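You operate a simulated robot arm through the tools that you are given. There is no shell and no other tool. Be economical: measure what you need, move in short steps, check, and stop when the job is done.

You are at the controls of a simulated two-armed robot. One attempt, no reset.

JOB
Open the sealer drawer, put the blue film scrap in the inside of the sealer drawer and shut the drawer again. Put the purple film scrap on the top slip board. Put the grey spacer block with the largest size on its label from the end plate of the outfeed table on the bay b of the stacking frame. Stack the M12 machine foot from the top of the stacking bench on top of the M8 machine foot. Fetch the cream film tape roll and set it in the red-banded hold tray. Pick up the white-banded core marked "W-94" from the core shelf of the film rack with one hand, pass it to the other hand and put it on the low shelf of the labelling bench. Do these in any order. Set down upright: white-banded core.

Only the result counts: the job must be done as asked and must still hold three seconds after the hand-in. Knocking over, shifting, dropping, spilling or breaking anything else fails it.

ROBOT AND FRAMES
Two 7-joint arms with two-finger parallel grippers on one trunk, on a base that drives. Base frame: it is fixed to the floor where the robot stands at the start and does not move with it; the origin is under the middle of the robot, x ahead of it, y to its left, z up. Readings come in mm, degrees, newtons and seconds.
The left shoulder is at the start at [30, 119, 935], the right one opposite. With the tool pointing down near the work surface each hand reaches from about 100 to 560 mm from the robot's upright axis, wherever it stands, measured 20 degrees to its own side. Places, roughly: bay B of the stacking frame (17x30 cm) [-12380, -4500, 760]; blue film scrap (11x6x5 cm) [-3200, 300, 600]; cream film tape roll [-13500, -2750, 500]; grey spacer block [-11500, -2500, 1000]; inside of the sealer drawer [600, -200, 800]; low shelf of the labelling bench [-12700, 200, 300]; machine foot [-12750, -3750, 750]; purple film scrap (12x6x5 cm) [-3800, -3300, 700]; red-banded hold tray (31x26 cm) [-12120, -1840, 920]; sealer drawer [500, -100, 900]; top slip board [250, -250, 750]; white-banded core [-11500, 1000, 1000]. Payload 3.43 kg a hand.
The TCP of each hand is the grasp point between the finger pads, 30 mm short of the fingertips. In the tool frame z runs along the fingers and y along their closing line. The gripper opens to 94 mm. The fingers are 28 mm wide and 10 mm thick; the gripper's body (50 by 96 mm) begins 55 mm behind the TCP.
Orientation is told as [roll, pitch, yaw] about the base's x, y, z axes, in that order, counted from this pose: with the fingers straight down and closing along the base's y, the tool's x points along the base's -x, its y along +y and its z along -z.

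CONTROLS
- The arms move only by the tool send_rows. It takes "left_increments", "right_increments" or both (then of equal length, played together; a hand with none holds still); each is a list of rows, each an object (a shift or turn left out is 0, a gripper value left out holds the last) with "claw": the opening in per cent of the stroke, from 0 (shut) to 100 (fully open); "slide": the shift along the tool's x, y, z in mm, a list of three; "turn": the turn, a rotation vector about the tool's x, y, z in degrees, a list of three. In form: [{"claw": claw, "slide": [dx, dy, dz], "turn": [rx, ry, rz]}, ...]. A call has 1 to 12 rows; each row is the pose to reach, as a shift and turn from the pose commanded when the call began, along the tool's axes at that moment. Rows are played at 5 a second. More than 50 mm and 8.6 degrees between two rows, or a gripper value outside its range, and nothing of the call is played. Where a pose cannot be reached the arm comes as near as it can. A force on the tool above 40 N (or 10 N above the force at the start of the call, whichever is more), or a blocked arm, ends the call early, and 0.2 s more pass. The fingers move at their own pace (about 72 mm/s each) and stop on an object; they squeeze with about 39 N. The grip force told is the motor's: it shows also when the fingers shut on nothing. Time passes only in rows, and 0.2 s behind the last, so rows that repeat a pose let the fingers close. It gives the time, the measured TCP pose, the force on the tool (base axes), the opening and the grip force at its end, in the units of the frame above (readings bear some noise), with the torque about the TCP (base axes, N m) and any sound that the robot's microphone picked up, and new pictures: "pictures" is both (left out), scene, wrist or none (wrist: the cameras of the hands that moved).
- Cameras (640 x 400 px; columns grow to the right, rows downward): "scene" is now at [29.3, 0.8, 1620.7]; the picture's right is [0.01, -1.00, 0.00], its down [-0.92, -0.01, -0.40] and it looks along [0.40, 0.00, -0.92] (base axes); focal length 266 px, centre (320, 200). "left" rides on the left gripper at [76, -14, -102] in its tool frame; the picture's right is [0.18, 0.98, 0.00], its down [-0.75, 0.14, -0.64] and it looks along [-0.63, 0.12, 0.77] (tool axes); focal length 243 px, centre (320, 200). "right" rides on the right gripper at [76, 14, -103] in its tool frame; the picture's right is [-0.18, 0.98, 0.00], its down [-0.75, -0.14, -0.64] and it looks along [-0.63, -0.12, 0.77] (tool axes); focal length 243 px, centre (320, 200). There is no depth. A picture from a camera that has moved, and an enlarged one, comes with that camera's place and axes in the base frame and with its lens.
- move_column(by): slides the trunk up (or, below 0, down) by that many mm; the arms and the scene camera ride with it, the base frame stays. It gives what a move gives, with no picture.
- steer(legs): drives the robot by 1 to 6 legs, each [ahead, turn to the left] in mm and degrees, along the robot's own axes; the way and the turn of a leg run together, so that a leg with both is an arc; at most 1500 mm and 180 degrees a leg. The arms and the cameras ride along, it lands a little off, and it stops where it bumps. It gives what a move gives, and a new picture of the scene camera.
- turn_head(pan, tilt): turns the head with the scene camera to pan (to the left, within 143 degrees either way) and tilt (down, from -29 to 69), counted from straight ahead of the robot. It gives what a move gives, and a new picture of the scene camera.
- close_up(camera, box): a new picture of the part [left, top, right, bottom] of that camera's present view, enlarged. No time passes.
- job_done(): hands the job in; it is judged then, once.

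Work in short steps. Places have to be worked out from the pictures, the camera data and where the tool is seen: move nearer, look again, correct. Check each grasp and each placing, and mend what went wrong. You have 217 turns and 260 pictures in all, those below and enlarged ones among them. Open the grippers and draw the arms clear of the work before you hand the job in, unless the task says otherwise; then end with one line.

The tools are called after "Request:" as a command line: name --argument value ..., lists and objects as JSON in quotes. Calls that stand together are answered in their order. send_rows: Moves the arms, as the interface text tells. Its arguments: {"type":"object","properties":{"left_increments":{"type":"array","items":{"type":"object","properties":{"claw":{"type":"number"},"slide":{"type":"array","items":{"type":"number"}},"turn":{"type":"array","items":{"type":"number"}}}}},"right_increments":{"type":"array","items":{"type":"object","properties":{"claw":{"type":"number"},"slide":{"type":"array","items":{"type":"number"}},"turn":{"type":"array","items":{"type":"number"}}}}},"pictures":{"type":"string","enum":["both","scene","wrist","none"]}},"required":[]} The other tools are called the same way: move_column (by) slides the trunk up or down; steer (legs) drives the base; turn_head (pan, tilt) turns the head that bears the scene camera; close_up (camera, box) takes an enlarged picture of a part of a camera's view; job_done () hands the job in.

At the start:

```text
time_s: 0.0
left_tool_pos: [479.7, 255.3, 1157.7]
left_ee_rot: [0.0, 0.0, 0.0]
left_ft_force: [-1.1, 0.1, -0.4]
left_ft_torque: [0.0, 0.0, 0.0]
left_finger_gap: 93.9
left_grasp_force: 0.0
right_tool_pos: [339.7, -129.0, 1158.0]
right_ee_rot: [0.0, 0.0, 0.0]
right_ft_force: [-0.1, -0.6, 0.7]
right_ft_torque: [0.0, -0.01, 0.02]
right_finger_gap: 94.0
right_grasp_force: 0.1
trunk travel left (down, up): [-200.0, 210.0]
robot x, y, heading: [-2.5, -1.8, -0.1]
head pan, tilt: [0.3, 66.6]
```

scene: 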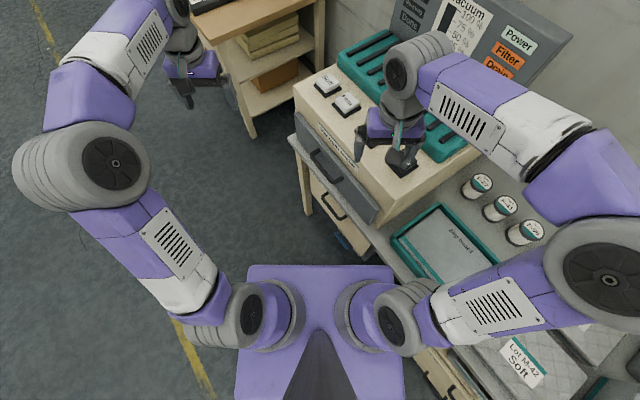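
right: 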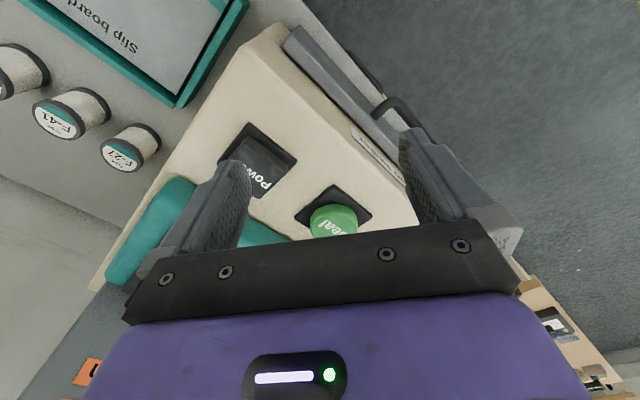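
left: 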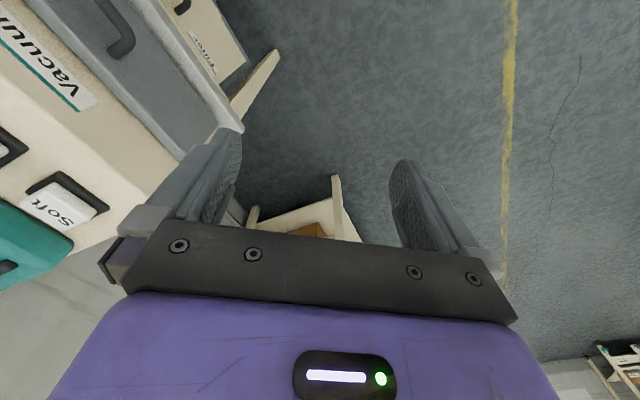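

The scene shows the sealer ahead with its drawer. I look around with the head first.

Request:
turn_head --pan 0 --tilt 40

Request:
turn_head --pan -50 --tilt 50

Request:
turn_head --pan 140 --tilt 15

Request:
turn_head --pan -140 --tilt 15

```text
time_s: 0.9
left_tool_pos: [479.6, 255.9, 1157.8]
left_ee_rot: [0.0, 0.0, 0.0]
left_ft_force: [-0.3, -0.8, 0.0]
left_ft_torque: [-0.01, 0.03, -0.01]
left_finger_gap: 94.1
left_grasp_force: 0.1
right_tool_pos: [340.2, -129.7, 1156.8]
right_ee_rot: [0.0, 0.0, 0.0]
right_ft_force: [0.4, 0.1, 1.3]
right_ft_torque: [0.0, -0.01, -0.01]
right_finger_gap: 93.9
right_grasp_force: 0.0
trunk travel left (down, up): [-200.0, 210.0]
robot x, y, heading: [0.7, 2.5, -0.2]
head pan, tilt: [0.0, 40.0]
camera scene: at [55.6, 0.4, 1654.5], right [0.0, -1.0, 0.0], down [-0.64, 0.0, -0.77], along [0.77, 0.0, -0.64], focal length 266 px, centre (320, 200)
```

scene: 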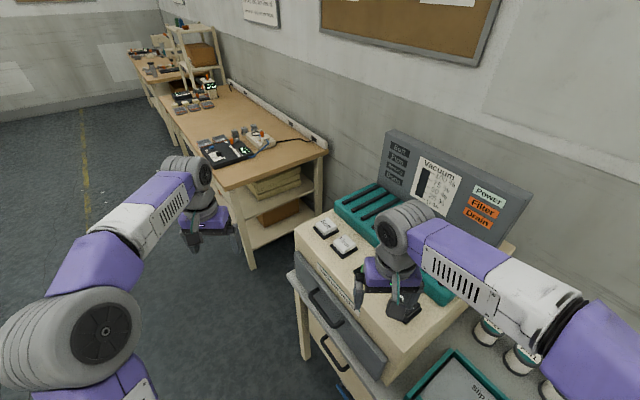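

```text
time_s: 2.1
left_tool_pos: [480.2, 255.3, 1158.9]
left_ee_rot: [0.0, 0.0, 0.0]
left_ft_force: [1.4, 0.2, -0.2]
left_ft_torque: [0.05, -0.03, -0.01]
left_finger_gap: 94.1
left_grasp_force: 0.2
right_tool_pos: [339.8, -129.6, 1157.3]
right_ee_rot: [0.1, -0.1, 0.0]
right_ft_force: [-0.7, -0.4, 0.4]
right_ft_torque: [-0.03, -0.02, -0.02]
right_finger_gap: 94.2
right_grasp_force: 0.0
trunk travel left (down, up): [-200.0, 210.0]
robot x, y, heading: [1.3, 0.7, 0.0]
head pan, tilt: [-50.0, 50.0]
camera scene: at [20.2, -58.5, 1640.5], right [-0.77, -0.64, 0.0], down [-0.49, 0.59, -0.64], along [0.41, -0.49, -0.77], focal length 266 px, centre (320, 200)
```

scene: 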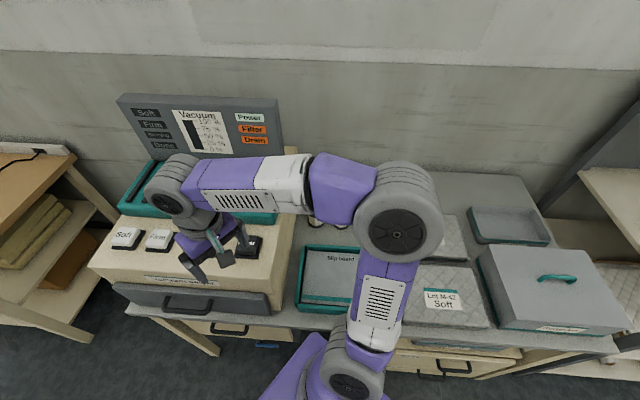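

```text
time_s: 4.9
left_tool_pos: [480.0, 255.7, 1158.2]
left_ee_rot: [0.0, -0.1, 0.0]
left_ft_force: [1.3, -1.0, 0.5]
left_ft_torque: [0.01, 0.02, 0.01]
left_finger_gap: 94.1
left_grasp_force: 0.1
right_tool_pos: [339.2, -129.9, 1157.0]
right_ee_rot: [0.0, 0.0, 0.0]
right_ft_force: [0.5, -0.1, -0.2]
right_ft_torque: [0.0, 0.01, -0.02]
right_finger_gap: 94.2
right_grasp_force: 0.1
trunk travel left (down, up): [-200.0, 210.0]
robot x, y, heading: [0.3, -1.8, 0.1]
head pan, tilt: [140.0, 15.0]
camera scene: at [-100.9, 60.5, 1694.2], right [0.64, 0.77, 0.0], down [0.2, -0.17, -0.97], along [-0.74, 0.62, -0.26], focal length 266 px, centre (320, 200)
```

scene: 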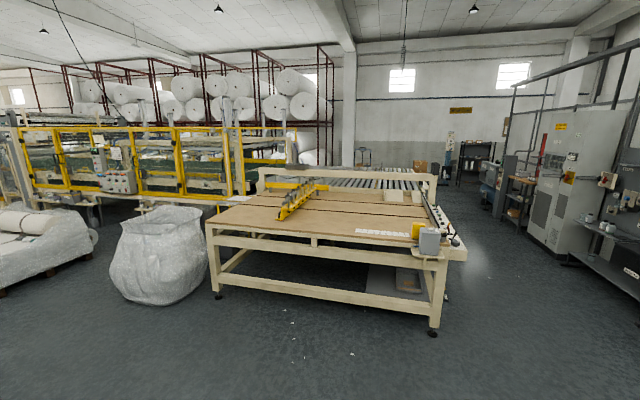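

```text
time_s: 8.8
left_tool_pos: [481.6, 255.6, 1157.7]
left_ee_rot: [0.0, 0.0, -0.1]
left_ft_force: [0.0, -0.4, 0.4]
left_ft_torque: [-0.02, 0.0, 0.0]
left_finger_gap: 93.8
left_grasp_force: 0.2
right_tool_pos: [339.5, -129.2, 1158.0]
right_ee_rot: [0.0, -0.1, 0.0]
right_ft_force: [0.1, -0.2, -0.9]
right_ft_torque: [0.02, 0.01, 0.02]
right_finger_gap: 94.0
right_grasp_force: 0.0
trunk travel left (down, up): [-200.0, 210.0]
robot x, y, heading: [-2.0, 0.7, -0.1]
head pan, tilt: [-140.0, 15.0]
camera scene: at [-100.9, -59.7, 1694.2], right [-0.64, 0.77, 0.0], down [0.2, 0.17, -0.97], along [-0.74, -0.62, -0.26], focal length 266 px, centre (320, 200)
```

scene: 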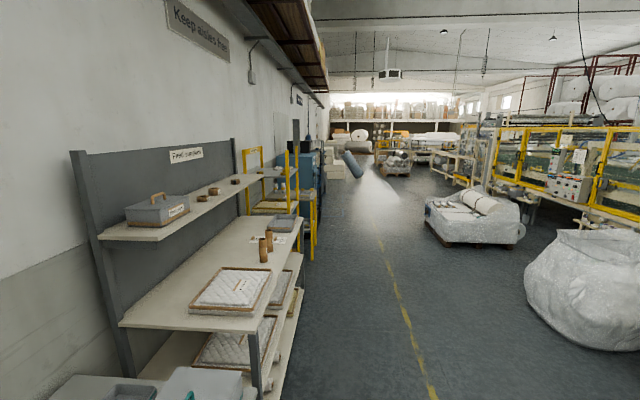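

I zoom in on the drawer handle to plan its opening.

Request:
turn_head --pan -5 --tilt 60

Request:
close_up --camera "scene" --box '[200, 60, 520, 260]'

Request:
close_up --camera "left" --box '[0, 0, 320, 200]'

```text
time_s: 10.9
left_tool_pos: [481.4, 255.8, 1157.8]
left_ee_rot: [0.0, 0.1, -0.1]
left_ft_force: [1.0, 0.2, -0.5]
left_ft_torque: [0.01, 0.03, -0.02]
left_finger_gap: 93.9
left_grasp_force: 0.1
right_tool_pos: [339.1, -129.8, 1156.9]
right_ee_rot: [0.0, 0.0, 0.0]
right_ft_force: [0.0, 0.3, -0.1]
right_ft_torque: [0.03, 0.04, -0.01]
right_finger_gap: 94.2
right_grasp_force: 0.1
trunk travel left (down, up): [-200.0, 210.0]
robot x, y, heading: [-1.8, 0.2, -0.0]
head pan, tilt: [-5.0, 60.0]
camera scene: at [37.0, -5.5, 1627.9], right [-0.09, -1.0, 0.0], down [-0.86, 0.08, -0.5], along [0.5, -0.04, -0.87], focal length 266 px, centre (320, 200)
```

scene: 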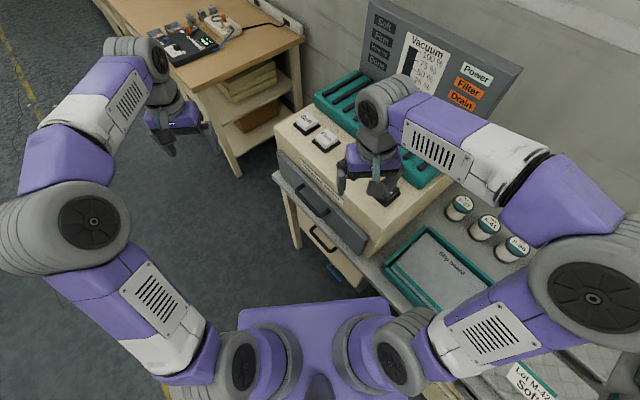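

```text
2.00 times, centred on (360, 160) of scene
camera zoom: at [37.0, -5.5, 1627.9], right [-0.09, -1.0, 0.0], down [-0.86, 0.08, -0.5], along [0.5, -0.04, -0.87], focal length 531 px, centre (240, 280)
```

zoom: 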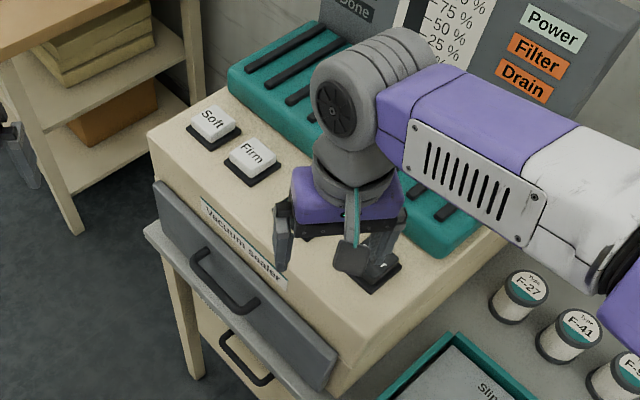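

```text
2.00 times, centred on (160, 100) of left
camera zoom: at [404.0, 240.5, 1260.2], right [-0.18, 0.98, 0.0], down [0.75, 0.14, 0.64], along [0.63, 0.12, -0.77], focal length 485 px, centre (640, 400)
```

zoom: 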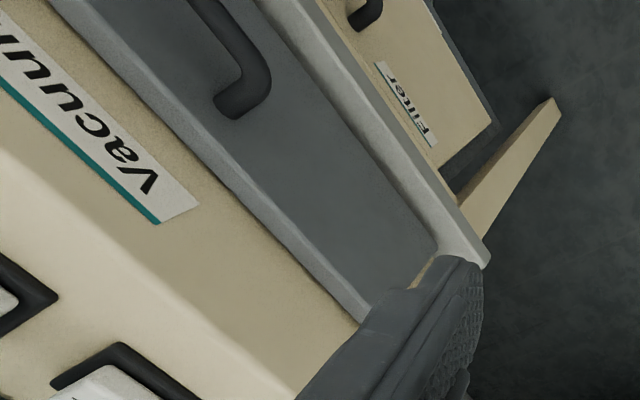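

The handle sits near (432,-3,926), but the robot stands too close and askew to pull it; I'll do that on return. I look at where the scraps lie.

Request:
turn_head --pan -140 --tilt 15

Request:
close_up --camera "scene" --box '[220, 120, 380, 220]'

Request:
turn_head --pan 143 --tilt 15

Request:
close_up --camera "scene" --box '[60, 180, 300, 330]'

```text
time_s: 13.1
left_tool_pos: [481.6, 255.6, 1157.7]
left_ee_rot: [0.0, 0.0, 0.0]
left_ft_force: [0.7, 0.2, 0.0]
left_ft_torque: [0.04, -0.01, 0.0]
left_finger_gap: 94.0
left_grasp_force: 0.0
right_tool_pos: [340.2, -130.6, 1157.0]
right_ee_rot: [0.0, -0.1, 0.1]
right_ft_force: [0.3, 0.4, 0.1]
right_ft_torque: [0.02, -0.02, 0.02]
right_finger_gap: 94.2
right_grasp_force: 0.1
trunk travel left (down, up): [-200.0, 210.0]
robot x, y, heading: [1.1, -2.6, -0.3]
head pan, tilt: [-140.0, 15.0]
camera scene: at [-100.9, -59.7, 1694.2], right [-0.64, 0.77, 0.0], down [0.2, 0.17, -0.97], along [-0.74, -0.62, -0.26], focal length 266 px, centre (320, 200)
```

scene: 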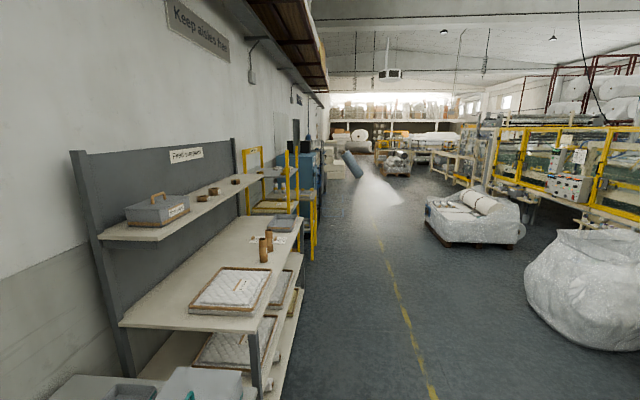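

```text
4.00 times, centred on (300, 170) of scene
camera zoom: at [-100.9, -59.7, 1694.2], right [-0.64, 0.77, 0.0], down [0.2, 0.17, -0.97], along [-0.74, -0.62, -0.26], focal length 1062 px, centre (400, 320)
```

zoom: 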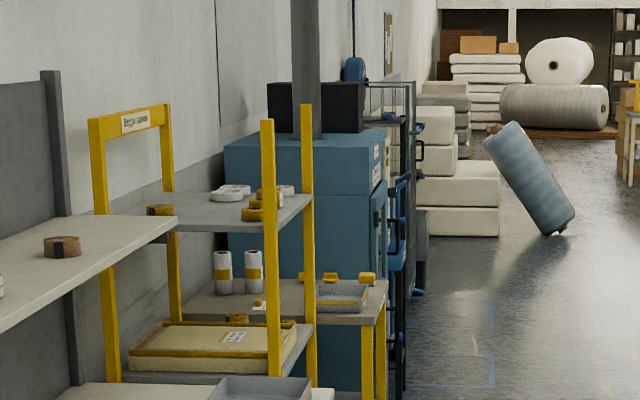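

```text
time_s: 17.0
left_tool_pos: [478.9, 255.3, 1157.4]
left_ee_rot: [0.0, 0.0, 0.0]
left_ft_force: [-0.1, 0.2, -0.5]
left_ft_torque: [0.0, 0.0, 0.01]
left_finger_gap: 93.7
left_grasp_force: 0.1
right_tool_pos: [339.8, -129.8, 1157.4]
right_ee_rot: [0.0, -0.1, 0.0]
right_ft_force: [-0.4, -1.0, 0.2]
right_ft_torque: [-0.01, 0.0, -0.03]
right_finger_gap: 94.0
right_grasp_force: 0.1
trunk travel left (down, up): [-200.0, 210.0]
robot x, y, heading: [1.3, 0.9, -0.1]
head pan, tilt: [143.0, 15.0]
camera scene: at [-104.0, 56.6, 1694.2], right [0.6, 0.8, 0.0], down [0.21, -0.16, -0.97], along [-0.77, 0.58, -0.26], focal length 266 px, centre (320, 200)
```

scene: 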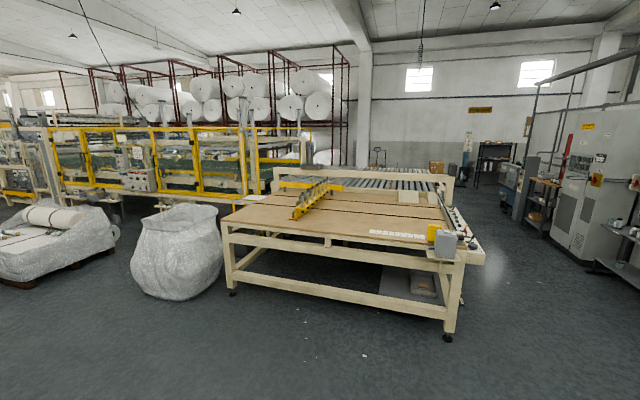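

```text
2.67 times, centred on (180, 255) of scene
camera zoom: at [-104.0, 56.6, 1694.2], right [0.6, 0.8, 0.0], down [0.21, -0.16, -0.97], along [-0.77, 0.58, -0.26], focal length 708 px, centre (693, 53)
```

zoom: 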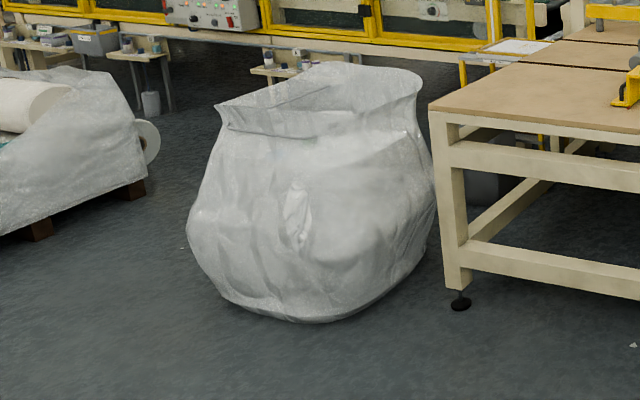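

Scraps not yet visible; blue is near the white bag. I back off from the bench, turn round and go nearer.

Request:
steer --legs '[[-800, 0], [0, 175], [600, 0]]'

Request:
turn_head --pan 0 --tilt 25

```text
time_s: 31.4
left_tool_pos: [-1878.3, -175.4, 1156.5]
left_ee_rot: [0.1, -0.1, 175.6]
left_ft_force: [0.3, 0.3, 0.1]
left_ft_torque: [-0.01, -0.01, -0.02]
left_finger_gap: 93.9
left_grasp_force: 0.1
right_tool_pos: [-1708.6, 198.6, 1157.3]
right_ee_rot: [0.0, 0.0, 175.6]
right_ft_force: [-0.7, 0.4, -0.6]
right_ft_torque: [-0.02, -0.01, -0.01]
right_finger_gap: 94.1
right_grasp_force: 0.0
trunk travel left (down, up): [-200.0, 210.0]
robot x, y, heading: [-1374.0, 41.8, 176.0]
head pan, tilt: [143.0, 15.0]
camera scene: at [-1279.0, -20.6, 1694.2], right [-0.66, -0.75, 0.0], down [-0.19, 0.17, -0.97], along [0.73, -0.64, -0.26], focal length 266 px, centre (320, 200)
```

scene: 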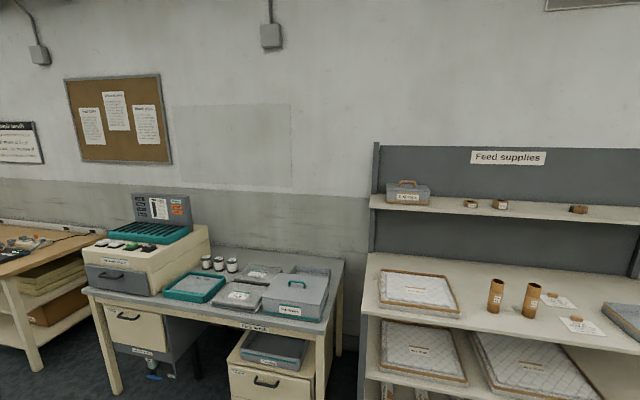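

```text
time_s: 33.6
left_tool_pos: [-1877.5, -177.2, 1157.8]
left_ee_rot: [0.0, -0.1, 175.8]
left_ft_force: [0.1, 0.2, 0.0]
left_ft_torque: [-0.03, 0.05, -0.02]
left_finger_gap: 94.0
left_grasp_force: 0.0
right_tool_pos: [-1708.5, 197.7, 1157.6]
right_ee_rot: [0.0, 0.0, 175.7]
right_ft_force: [-0.1, 0.7, 0.2]
right_ft_torque: [0.0, 0.01, -0.05]
right_finger_gap: 94.2
right_grasp_force: 0.0
trunk travel left (down, up): [-200.0, 210.0]
robot x, y, heading: [-1380.2, 44.9, 175.6]
head pan, tilt: [0.0, 25.0]
camera scene: at [-1440.5, 47.9, 1677.9], right [0.07, 1.0, 0.0], down [0.42, -0.03, -0.91], along [-0.9, 0.07, -0.42], focal length 266 px, centre (320, 200)
```

scene: 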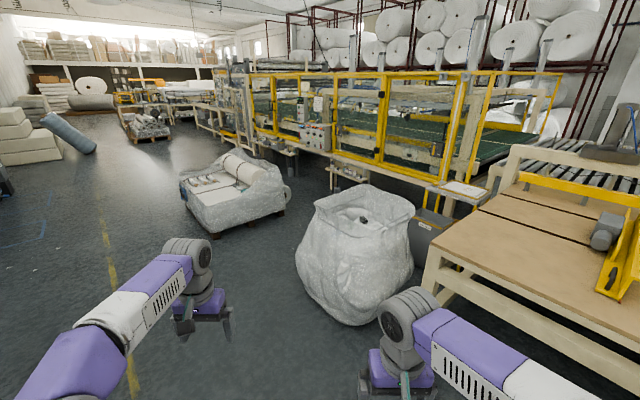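

The desk with the slip boards is now understood. There's something on the bag; I zoom in.

Request:
close_up --camera "scene" --box '[280, 150, 480, 275]'

Request:
close_up --camera "scene" --box '[0, 50, 240, 200]'

```text
3.20 times, centred on (380, 212) of scene
camera zoom: at [-1440.5, 47.9, 1677.9], right [0.07, 1.0, 0.0], down [0.42, -0.03, -0.91], along [-0.9, 0.07, -0.42], focal length 850 px, centre (128, 160)
```

zoom: 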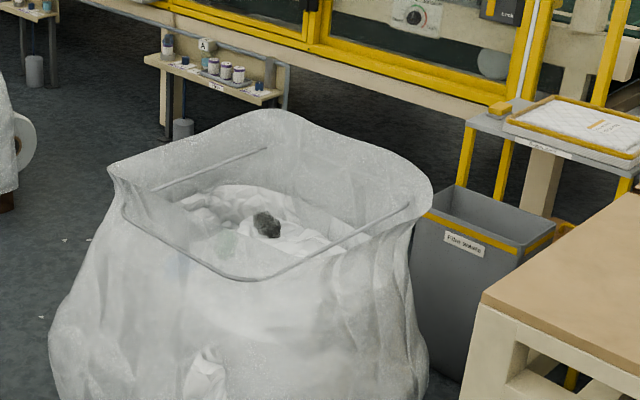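

```text
2.67 times, centred on (120, 125) of scene
camera zoom: at [-1440.5, 47.9, 1677.9], right [0.07, 1.0, 0.0], down [0.42, -0.03, -0.91], along [-0.9, 0.07, -0.42], focal length 708 px, centre (853, 400)
```

zoom: 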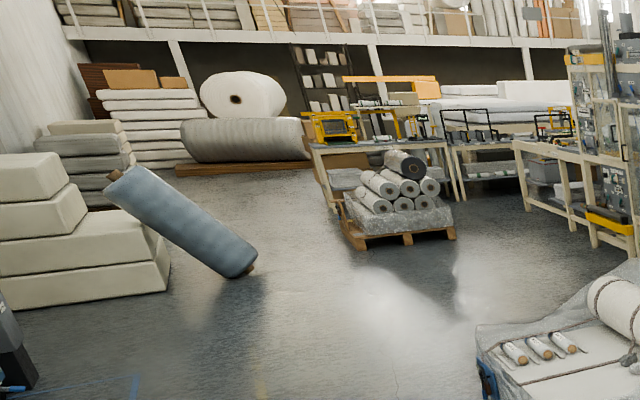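

A dark thing lies in the open bag. I drive closer for a look.

Request:
steer --legs '[[0, -11], [900, 0]]'

Request:
turn_head --pan 0 --tilt 45

Request:
close_up --camera "scene" --box '[200, 50, 440, 200]'

```text
time_s: 39.1
left_tool_pos: [-2770.7, 153.0, 1157.7]
left_ee_rot: [0.0, -0.1, 165.2]
left_ft_force: [0.0, 0.1, 0.2]
left_ft_torque: [-0.02, 0.01, -0.02]
left_finger_gap: 94.1
left_grasp_force: 0.0
right_tool_pos: [-2535.1, 489.4, 1157.0]
right_ee_rot: [0.0, 0.1, 165.1]
right_ft_force: [0.0, 0.2, -0.6]
right_ft_torque: [0.02, -0.02, -0.01]
right_finger_gap: 93.9
right_grasp_force: 0.1
trunk travel left (down, up): [-200.0, 210.0]
robot x, y, heading: [-2243.4, 275.3, 165.2]
head pan, tilt: [0.0, 25.0]
camera scene: at [-2300.5, 293.2, 1677.9], right [0.26, 0.97, 0.0], down [0.41, -0.11, -0.91], along [-0.88, 0.23, -0.42], focal length 266 px, centre (320, 200)
```

scene: 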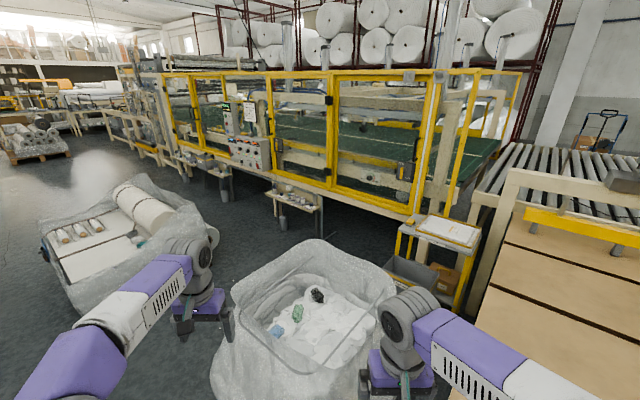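

```text
time_s: 39.9
left_tool_pos: [-2771.4, 152.9, 1157.4]
left_ee_rot: [0.1, 0.0, 165.1]
left_ft_force: [0.3, -0.4, 0.2]
left_ft_torque: [0.0, 0.0, -0.06]
left_finger_gap: 93.7
left_grasp_force: 0.1
right_tool_pos: [-2535.5, 490.0, 1156.8]
right_ee_rot: [0.1, 0.0, 165.1]
right_ft_force: [0.2, 0.5, -0.4]
right_ft_torque: [0.0, 0.0, 0.0]
right_finger_gap: 94.1
right_grasp_force: 0.1
trunk travel left (down, up): [-200.0, 210.0]
robot x, y, heading: [-2241.4, 277.0, 164.8]
head pan, tilt: [0.0, 45.0]
camera scene: at [-2289.6, 290.4, 1647.4], right [0.26, 0.97, 0.0], down [0.68, -0.18, -0.71], along [-0.68, 0.18, -0.71], focal length 266 px, centre (320, 200)
```

scene: 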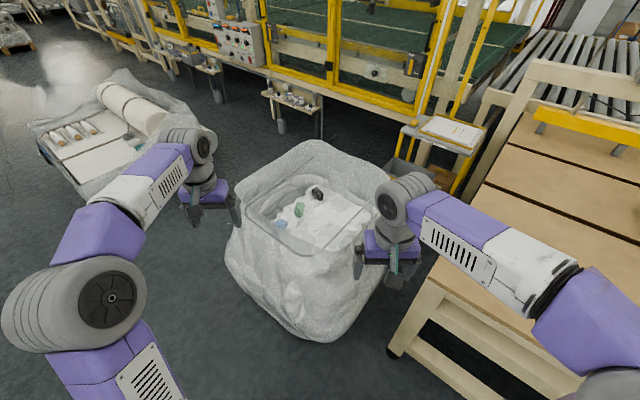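

```text
2.67 times, centred on (320, 125) of scene
camera zoom: at [-2289.6, 290.4, 1647.4], right [0.26, 0.97, 0.0], down [0.68, -0.18, -0.71], along [-0.68, 0.18, -0.71], focal length 708 px, centre (320, 400)
```

zoom: 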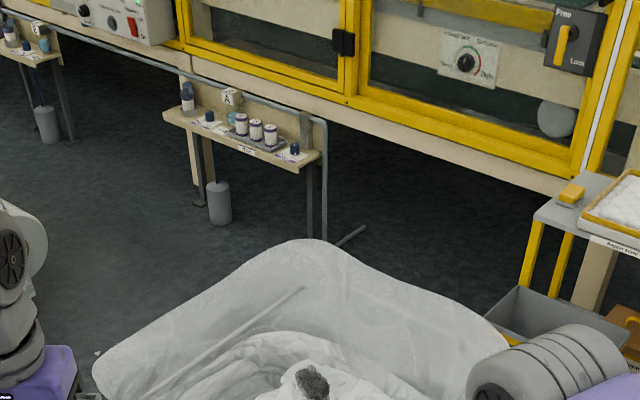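

Blue scrap lies in the bag near (-3180,315,600), close to the bag's -y side. I drive round to that side and face +y.

Request:
steer --legs '[[0, 55], [1055, 0], [0, -130]]'

Request:
turn_head --pan 0 --tilt 60

```text
time_s: 53.2
left_tool_pos: [-3336.9, 71.7, 1158.1]
left_ee_rot: [0.1, 0.0, 90.7]
left_ft_force: [-0.7, 0.1, -0.2]
left_ft_torque: [0.04, 0.0, 0.0]
left_finger_gap: 93.9
left_grasp_force: 0.0
right_tool_pos: [-2950.3, -64.8, 1157.1]
right_ee_rot: [0.0, 0.0, 90.6]
right_ft_force: [0.2, 0.2, 0.7]
right_ft_torque: [-0.02, 0.03, 0.01]
right_finger_gap: 93.9
right_grasp_force: 0.0
trunk travel left (down, up): [-200.0, 210.0]
robot x, y, heading: [-3078.4, -403.9, 90.6]
head pan, tilt: [0.0, 45.0]
camera scene: at [-3075.6, -353.4, 1647.4], right [1.0, 0.01, 0.0], down [0.01, -0.71, -0.71], along [-0.01, 0.71, -0.71], focal length 266 px, centre (320, 200)
```

scene: 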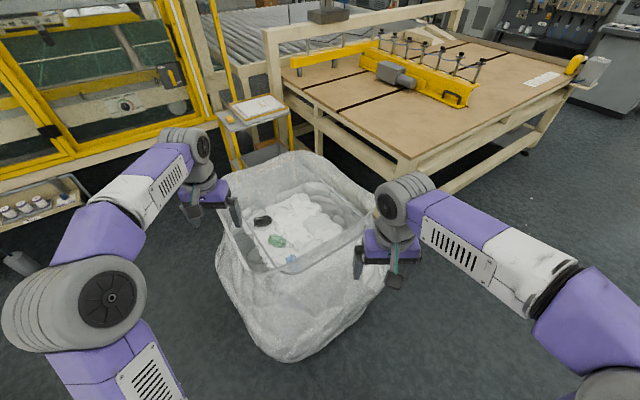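

```text
time_s: 54.0
left_tool_pos: [-3337.7, 71.5, 1157.6]
left_ee_rot: [0.0, 0.0, 90.7]
left_ft_force: [0.5, 0.9, 0.2]
left_ft_torque: [0.0, -0.02, 0.0]
left_finger_gap: 94.2
left_grasp_force: 0.2
right_tool_pos: [-2950.8, -64.4, 1156.6]
right_ee_rot: [-0.1, 0.1, 90.6]
right_ft_force: [0.3, -0.2, -0.2]
right_ft_torque: [0.0, 0.0, -0.01]
right_finger_gap: 94.0
right_grasp_force: 0.1
trunk travel left (down, up): [-200.0, 210.0]
robot x, y, heading: [-3076.6, -405.4, 90.5]
head pan, tilt: [0.0, 60.0]
camera scene: at [-3075.5, -368.1, 1627.9], right [1.0, 0.01, 0.0], down [0.01, -0.87, -0.5], along [-0.01, 0.5, -0.87], focal length 266 px, centre (320, 200)
```

scene: 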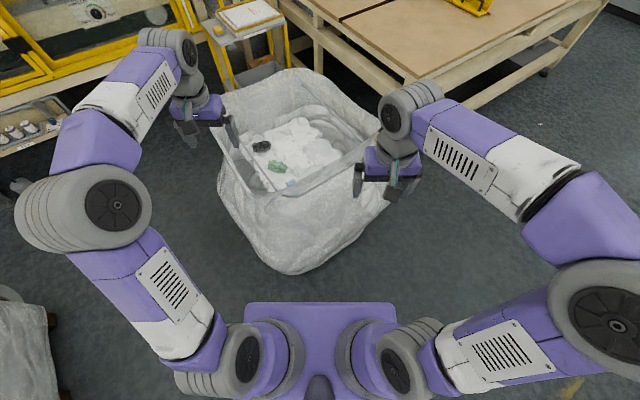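

Blue is now seen just past the near rim, about (-3210,315,600). I zoom and move forward 150 mm carefully.

Request:
steer --legs '[[150, 0]]'

Request:
close_up --camera "scene" --box '[200, 100, 400, 225]'

```text
time_s: 55.2
left_tool_pos: [-3342.8, 174.9, 1157.9]
left_ee_rot: [0.0, 0.1, 91.5]
left_ft_force: [-0.3, -0.1, 0.1]
left_ft_torque: [0.03, -0.03, 0.01]
left_finger_gap: 94.1
left_grasp_force: 0.1
right_tool_pos: [-2954.4, 43.4, 1157.3]
right_ee_rot: [0.0, 0.0, 91.6]
right_ft_force: [-0.1, -0.5, -0.8]
right_ft_torque: [0.02, 0.0, 0.0]
right_finger_gap: 94.0
right_grasp_force: 0.1
trunk travel left (down, up): [-200.0, 210.0]
robot x, y, heading: [-3077.9, -300.5, 91.4]
head pan, tilt: [0.0, 60.0]
stopped in leg 1: the robot was blocked; the commanded pose is now the measured one
camera scene: at [-3074.6, -263.2, 1627.9], right [1.0, 0.03, 0.0], down [0.02, -0.87, -0.5], along [-0.01, 0.5, -0.87], focal length 266 px, centre (320, 200)
```

scene: 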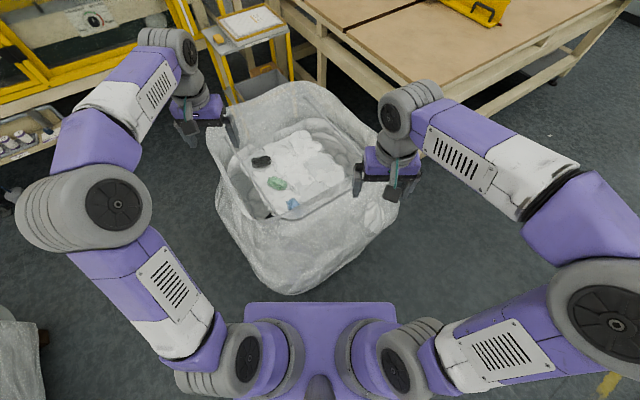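

```text
3.20 times, centred on (300, 162) of scene
camera zoom: at [-3074.6, -263.2, 1627.9], right [1.0, 0.03, 0.0], down [0.02, -0.87, -0.5], along [-0.01, 0.5, -0.87], focal length 850 px, centre (384, 320)
```

zoom: 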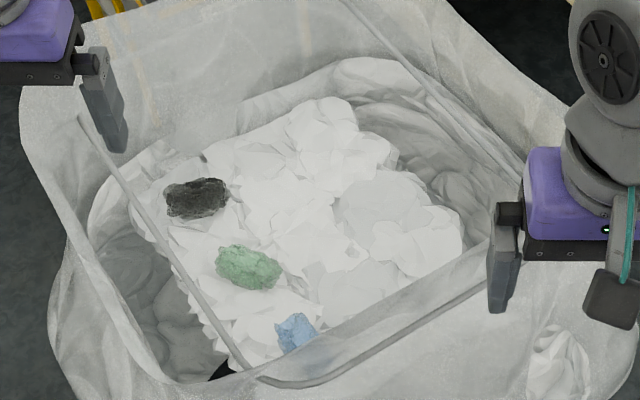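

Blocked by the bag's corner. Blue is nearer the bag's side facing (0.49,-0.87), so I reposition to face that side squarely.

Request:
steer --legs '[[-250, 0], [0, -31], [350, 0], [0, 58], [100, 0]]'

Request:
close_up --camera "scene" --box '[200, 100, 400, 225]'

```text
time_s: 60.7
left_tool_pos: [-2888.3, 286.5, 1155.9]
left_ee_rot: [-0.1, 0.2, 60.5]
left_ft_force: [-0.6, -0.5, -0.5]
left_ft_torque: [-0.01, -0.02, 0.02]
left_finger_gap: 93.9
left_grasp_force: 0.1
right_tool_pos: [-2622.5, -23.4, 1156.1]
right_ee_rot: [-0.1, 0.1, 60.5]
right_ft_force: [0.0, -0.8, -0.6]
right_ft_torque: [-0.02, -0.03, 0.0]
right_finger_gap: 94.3
right_grasp_force: 0.1
trunk travel left (down, up): [-200.0, 210.0]
robot x, y, heading: [-2890.4, -262.3, 60.8]
head pan, tilt: [0.0, 60.0]
stopped in leg 4: the robot was blocked; the commanded pose is now the measured one
camera scene: at [-2872.2, -231.6, 1627.9], right [0.87, -0.49, 0.0], down [-0.42, -0.76, -0.5], along [0.25, 0.44, -0.87], focal length 266 px, centre (320, 200)
```

scene: 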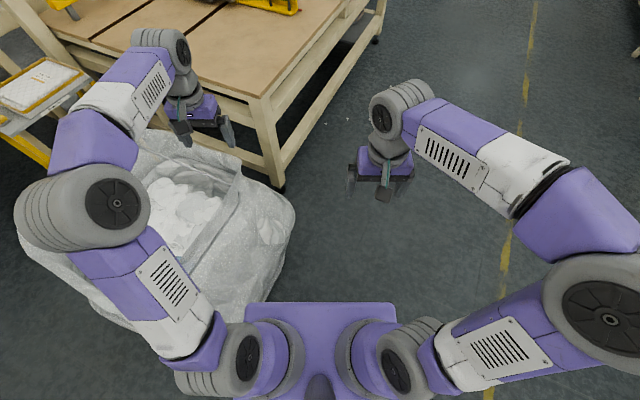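

```text
3.20 times, centred on (300, 162) of scene
camera zoom: at [-2872.2, -231.6, 1627.9], right [0.87, -0.49, 0.0], down [-0.42, -0.76, -0.5], along [0.25, 0.44, -0.87], focal length 850 px, centre (384, 320)
```

zoom: 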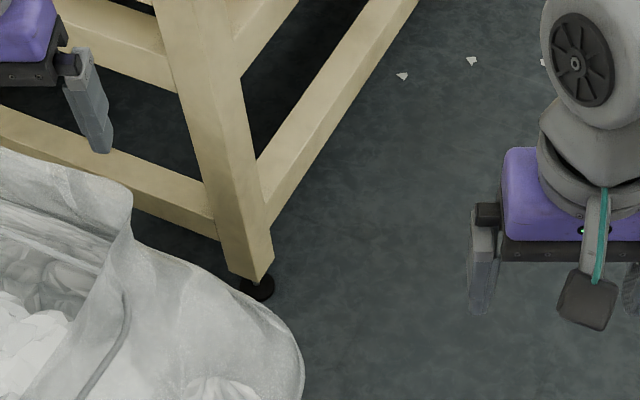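

Blocked while turning; I back off a bit, turn, then approach.

Request:
steer --legs '[[-130, 0], [0, 58], [130, 0]]'

Request:
close_up --camera "scene" --box '[240, 100, 440, 225]'

```text
time_s: 65.4
left_tool_pos: [-3481.7, 25.5, 1155.4]
left_ee_rot: [-0.1, 0.2, 118.9]
left_ft_force: [0.3, 0.7, 0.4]
left_ft_torque: [-0.04, -0.01, -0.01]
left_finger_gap: 93.9
left_grasp_force: 0.1
right_tool_pos: [-3077.3, 89.9, 1156.8]
right_ee_rot: [0.0, 0.2, 119.0]
right_ft_force: [0.2, 0.6, -0.2]
right_ft_torque: [-0.05, -0.03, 0.03]
right_finger_gap: 94.0
right_grasp_force: 0.1
trunk travel left (down, up): [-200.0, 210.0]
robot x, y, heading: [-3010.8, -267.7, 119.3]
head pan, tilt: [0.0, 60.0]
camera scene: at [-3030.6, -230.9, 1627.8], right [0.87, 0.49, 0.0], down [0.42, -0.76, -0.5], along [-0.24, 0.44, -0.87], focal length 266 px, centre (320, 200)
```

scene: 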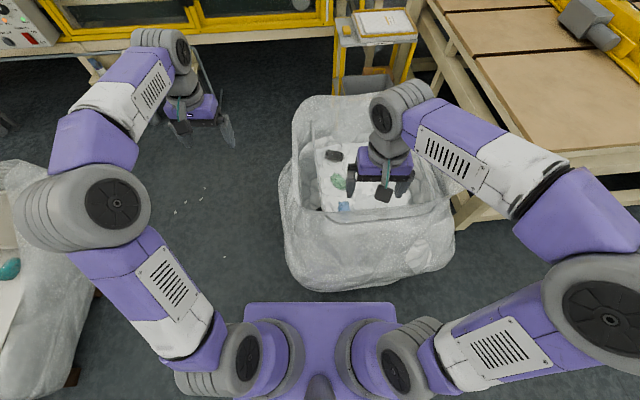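

```text
3.20 times, centred on (340, 162) of scene
camera zoom: at [-3030.6, -230.9, 1627.8], right [0.87, 0.49, 0.0], down [0.42, -0.76, -0.5], along [-0.24, 0.44, -0.87], focal length 850 px, centre (256, 320)
```

zoom: 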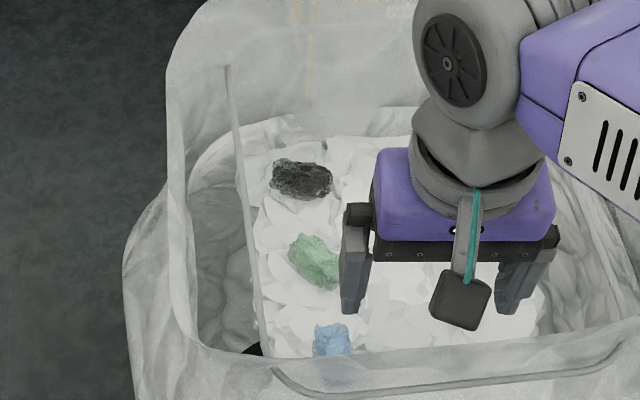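

Now square to the bag's side; blue at about (-3208,312,600). I edge forward 45 mm and lower the trunk.

Request:
steer --legs '[[45, 0]]'

Request:
move_column --by -120

```text
time_s: 66.3
left_tool_pos: [-3502.7, 64.5, 1156.1]
left_ee_rot: [0.0, 0.3, 118.9]
left_ft_force: [-0.7, 0.7, 0.3]
left_ft_torque: [-0.04, -0.04, 0.01]
left_finger_gap: 93.8
left_grasp_force: 0.1
right_tool_pos: [-3097.7, 127.3, 1155.4]
right_ee_rot: [0.0, 0.2, 118.9]
right_ft_force: [0.0, 0.7, 0.5]
right_ft_torque: [-0.08, -0.03, 0.01]
right_finger_gap: 94.1
right_grasp_force: 0.1
trunk travel left (down, up): [-200.0, 210.0]
robot x, y, heading: [-3035.2, -229.5, 119.2]
head pan, tilt: [0.0, 60.0]
camera scene: at [-3052.0, -192.6, 1627.8], right [0.87, 0.49, 0.0], down [0.42, -0.76, -0.5], along [-0.24, 0.44, -0.87], focal length 266 px, centre (320, 200)
```

scene: 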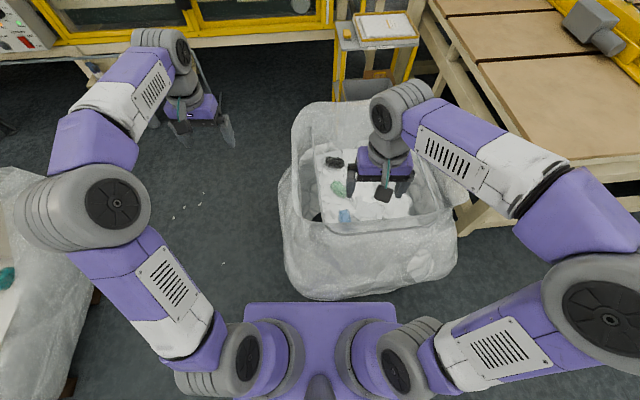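

```text
time_s: 67.8
left_tool_pos: [-3502.8, 63.2, 1036.7]
left_ee_rot: [0.0, 0.3, 118.9]
left_ft_force: [0.1, -0.9, 0.5]
left_ft_torque: [0.01, -0.02, 0.0]
left_finger_gap: 94.0
left_grasp_force: 0.1
right_tool_pos: [-3097.0, 126.4, 1035.2]
right_ee_rot: [0.1, 0.1, 119.0]
right_ft_force: [0.1, -0.2, 0.5]
right_ft_torque: [-0.04, 0.01, 0.02]
right_finger_gap: 94.0
right_grasp_force: 0.0
trunk travel left (down, up): [-80.0, 330.0]
robot x, y, heading: [-3033.0, -227.9, 119.2]
head pan, tilt: [0.0, 60.0]
```

I extend the right hand over the blue scrap (217 mm ahead) staying high, then look from the wrist.

Request:
send_rows --right_increments '[{"slide": [-45, 0, 0]}, {"slide": [-90, 2, 0]}, {"slide": [-135, 4, 0]}, {"slide": [-180, 6, 20]}, {"slide": [-200, 6, 40]}]'

```text
time_s: 69.0
left_tool_pos: [-3502.2, 62.9, 1035.9]
left_ee_rot: [0.0, 0.2, 118.9]
left_ft_force: [0.1, -0.1, -0.2]
left_ft_torque: [0.02, -0.02, 0.0]
left_finger_gap: 94.0
left_grasp_force: 0.1
right_tool_pos: [-3197.8, 297.8, 995.3]
right_ee_rot: [-0.1, 0.1, 119.1]
right_ft_force: [-0.4, 0.8, 0.0]
right_ft_torque: [0.0, 0.02, 0.01]
right_finger_gap: 93.7
right_grasp_force: 0.0
trunk travel left (down, up): [-80.0, 330.0]
robot x, y, heading: [-3031.3, -226.0, 119.1]
head pan, tilt: [0.0, 60.0]
camera scene: at [-3051.0, -194.5, 1507.9], right [0.87, 0.49, 0.0], down [0.42, -0.76, -0.5], along [-0.24, 0.44, -0.87], focal length 266 px, centre (320, 200)
camera right: at [-3173.2, 224.9, 1095.2], right [-0.95, -0.32, 0.0], down [-0.24, 0.73, 0.64], along [-0.2, 0.61, -0.77], focal length 243 px, centre (320, 200)
```

scene: 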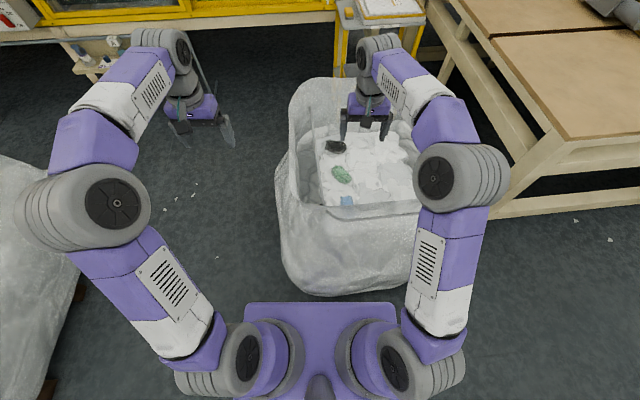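
right: 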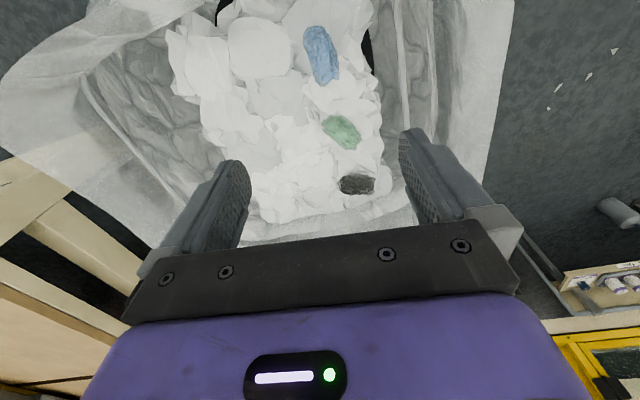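

Triangulation: blue at about (-3200,296,620), long axis ~128°, right under the hand. I turn 9° and descend partly.

Request:
send_rows --right_increments '[{"slide": [0, 0, 45], "turn": [0, 0, -5]}, {"slide": [0, 0, 90], "turn": [0, 0, -9.5]}, {"slide": [0, 0, 135], "turn": [0, 0, -9.5]}, {"slide": [0, 0, 180], "turn": [0, 0, -9.5]}, {"slide": [0, 0, 225], "turn": [0, 0, -9.5]}, {"slide": [0, 0, 260], "turn": [0, 0, -9.5]}]'

```text
time_s: 70.4
left_tool_pos: [-3502.6, 63.0, 1035.8]
left_ee_rot: [-0.1, 0.2, 119.0]
left_ft_force: [-0.2, 0.3, 0.6]
left_ft_torque: [0.01, 0.03, 0.01]
left_finger_gap: 94.2
left_grasp_force: 0.1
right_tool_pos: [-3199.8, 300.4, 733.9]
right_ee_rot: [0.0, 0.1, 128.5]
right_ft_force: [0.0, -1.2, 0.3]
right_ft_torque: [0.0, 0.04, -0.02]
right_finger_gap: 93.8
right_grasp_force: 0.0
trunk travel left (down, up): [-80.0, 330.0]
robot x, y, heading: [-3036.2, -227.3, 119.0]
head pan, tilt: [0.0, 60.0]
camera scene: at [-3051.1, -194.3, 1507.9], right [0.87, 0.49, 0.0], down [0.42, -0.76, -0.5], along [-0.24, 0.44, -0.87], focal length 266 px, centre (320, 200)
camera right: at [-3162.8, 232.3, 835.0], right [-0.88, -0.47, 0.0], down [-0.36, 0.68, 0.64], along [-0.3, 0.57, -0.77], focal length 243 px, centre (320, 200)
```

scene: 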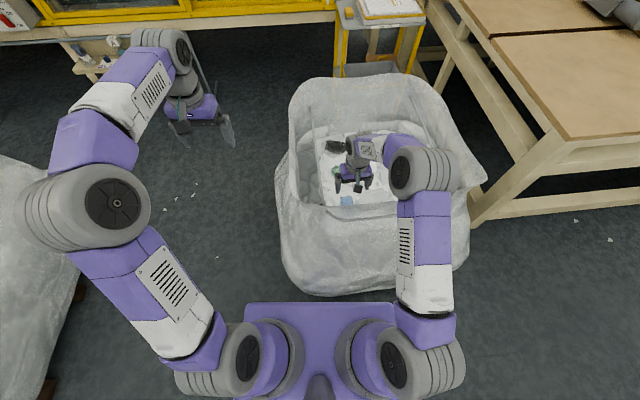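
right: 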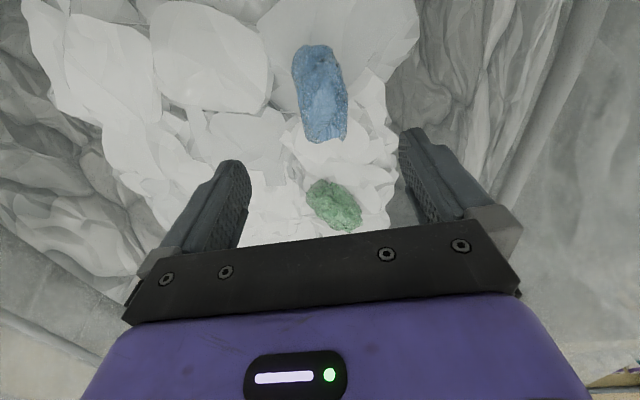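

Blue is essentially under the hand; I descend another 90 mm and check.

Request:
send_rows --right_increments '[{"slide": [0, 0, 30]}, {"slide": [0, 0, 60]}, {"slide": [0, 0, 90]}]' --pictures "wrist"

```text
time_s: 71.2
left_tool_pos: [-3502.5, 62.8, 1035.2]
left_ee_rot: [-0.1, 0.2, 118.9]
left_ft_force: [-0.9, -0.3, -0.6]
left_ft_torque: [-0.02, -0.03, 0.0]
left_finger_gap: 94.1
left_grasp_force: 0.0
right_tool_pos: [-3200.7, 300.5, 644.5]
right_ee_rot: [0.0, 0.1, 128.6]
right_ft_force: [-1.0, -0.6, -0.4]
right_ft_torque: [0.01, -0.03, 0.0]
right_finger_gap: 93.9
right_grasp_force: 0.0
trunk travel left (down, up): [-80.0, 330.0]
robot x, y, heading: [-3033.4, -227.9, 119.2]
head pan, tilt: [0.0, 60.0]
camera right: at [-3164.6, 231.1, 744.7], right [-0.88, -0.47, 0.0], down [-0.36, 0.68, 0.64], along [-0.3, 0.57, -0.77], focal length 243 px, centre (320, 200)
```

right: 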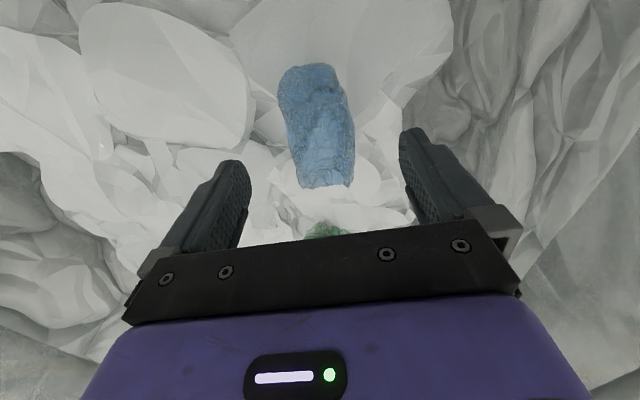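

Blue centre seems ~75 mm below TCP and centred. I go down 60 more.

Request:
send_rows --right_increments '[{"slide": [0, 0, 20]}, {"slide": [0, 0, 40]}, {"slide": [0, 0, 60]}]' --pictures "wrist"

```text
time_s: 72.0
left_tool_pos: [-3502.1, 63.8, 1036.4]
left_ee_rot: [0.0, 0.3, 119.0]
left_ft_force: [1.3, -0.7, -0.2]
left_ft_torque: [0.01, 0.02, 0.02]
left_finger_gap: 93.8
left_grasp_force: 0.0
right_tool_pos: [-3201.1, 296.7, 582.3]
right_ee_rot: [0.0, 0.1, 128.4]
right_ft_force: [-0.5, 0.0, 0.2]
right_ft_torque: [0.01, -0.02, 0.01]
right_finger_gap: 93.9
right_grasp_force: 0.0
trunk travel left (down, up): [-80.0, 330.0]
robot x, y, heading: [-3034.1, -228.7, 119.1]
head pan, tilt: [0.0, 60.0]
camera right: at [-3164.3, 227.3, 683.3], right [-0.88, -0.47, 0.0], down [-0.36, 0.68, 0.64], along [-0.3, 0.57, -0.77], focal length 243 px, centre (320, 200)
```

right: 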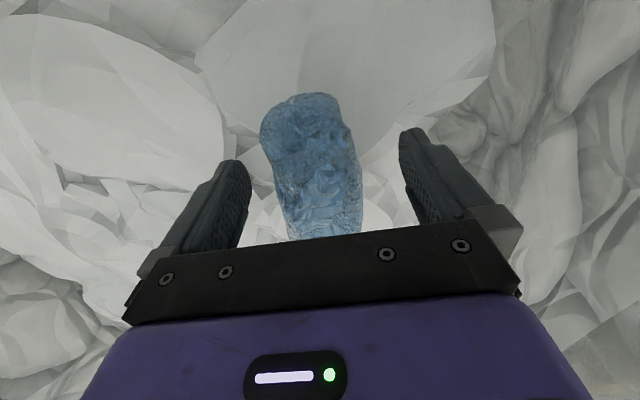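

Close: surface ~20 mm below TCP. Descend 25 more and close the gripper.

Request:
send_rows --right_increments '[{"slide": [0, 0, 15]}, {"slide": [0, 0, 27]}, {"slide": [0, 0, 27], "claw": 0}, {"slide": [0, 0, 27], "claw": 0}, {"slide": [0, 0, 27], "claw": 0}, {"slide": [0, 0, 27], "claw": 0}]' --pictures "wrist"

```text
time_s: 72.5
left_tool_pos: [-3501.7, 63.6, 1035.8]
left_ee_rot: [0.1, 0.1, 118.8]
left_ft_force: [0.0, 0.0, -0.8]
left_ft_torque: [-0.01, -0.02, 0.02]
left_finger_gap: 93.9
left_grasp_force: 0.1
right_tool_pos: [-3199.5, 296.5, 569.2]
right_ee_rot: [-0.1, 0.3, 128.5]
right_ft_force: [7.8, -10.7, 21.6]
right_ft_torque: [-0.31, 0.17, 0.15]
right_finger_gap: 94.1
right_grasp_force: 0.0
trunk travel left (down, up): [-80.0, 330.0]
robot x, y, heading: [-3030.3, -224.3, 119.3]
head pan, tilt: [0.0, 60.0]
stopped in row 2 (right hand): the force on the tool passed its limit at 50 N (the readings are from after the stop); the commanded pose is now the measured one
camera right: at [-3163.3, 227.1, 670.3], right [-0.88, -0.47, 0.0], down [-0.36, 0.68, 0.64], along [-0.3, 0.56, -0.77], focal length 243 px, centre (320, 200)
```

right: 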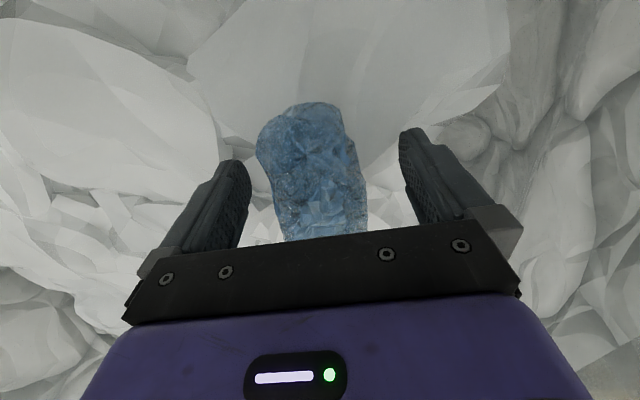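

Fingertips touch the film pile; the scrap is between them. Rise 2 mm and close.

Request:
send_rows --right_increments '[{"slide": [0, 0, -2]}, {"slide": [0, 0, -2], "claw": 0}, {"slide": [0, 0, -2], "claw": 0}, {"slide": [0, 0, -2], "claw": 0}, {"slide": [0, 0, -2], "claw": 0}, {"slide": [0, 0, -2], "claw": 0}]' --pictures "wrist"

```text
time_s: 73.9
left_tool_pos: [-3502.7, 63.3, 1037.0]
left_ee_rot: [0.1, 0.1, 118.9]
left_ft_force: [-0.3, 0.0, 0.4]
left_ft_torque: [0.0, -0.01, -0.01]
left_finger_gap: 93.9
left_grasp_force: 0.0
right_tool_pos: [-3199.7, 296.4, 570.5]
right_ee_rot: [0.0, 0.3, 128.6]
right_ft_force: [-0.2, 0.1, 2.4]
right_ft_torque: [0.09, 0.04, 0.01]
right_finger_gap: 54.4
right_grasp_force: 39.2
trunk travel left (down, up): [-80.0, 330.0]
robot x, y, heading: [-3030.9, -228.8, 119.2]
head pan, tilt: [0.0, 60.0]
camera right: at [-3163.8, 227.9, 670.2], right [-0.88, -0.47, 0.0], down [-0.36, 0.68, 0.64], along [-0.3, 0.56, -0.77], focal length 243 px, centre (320, 200)
```

right: 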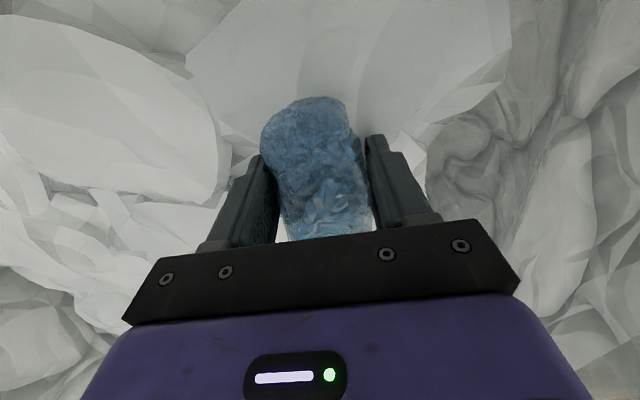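

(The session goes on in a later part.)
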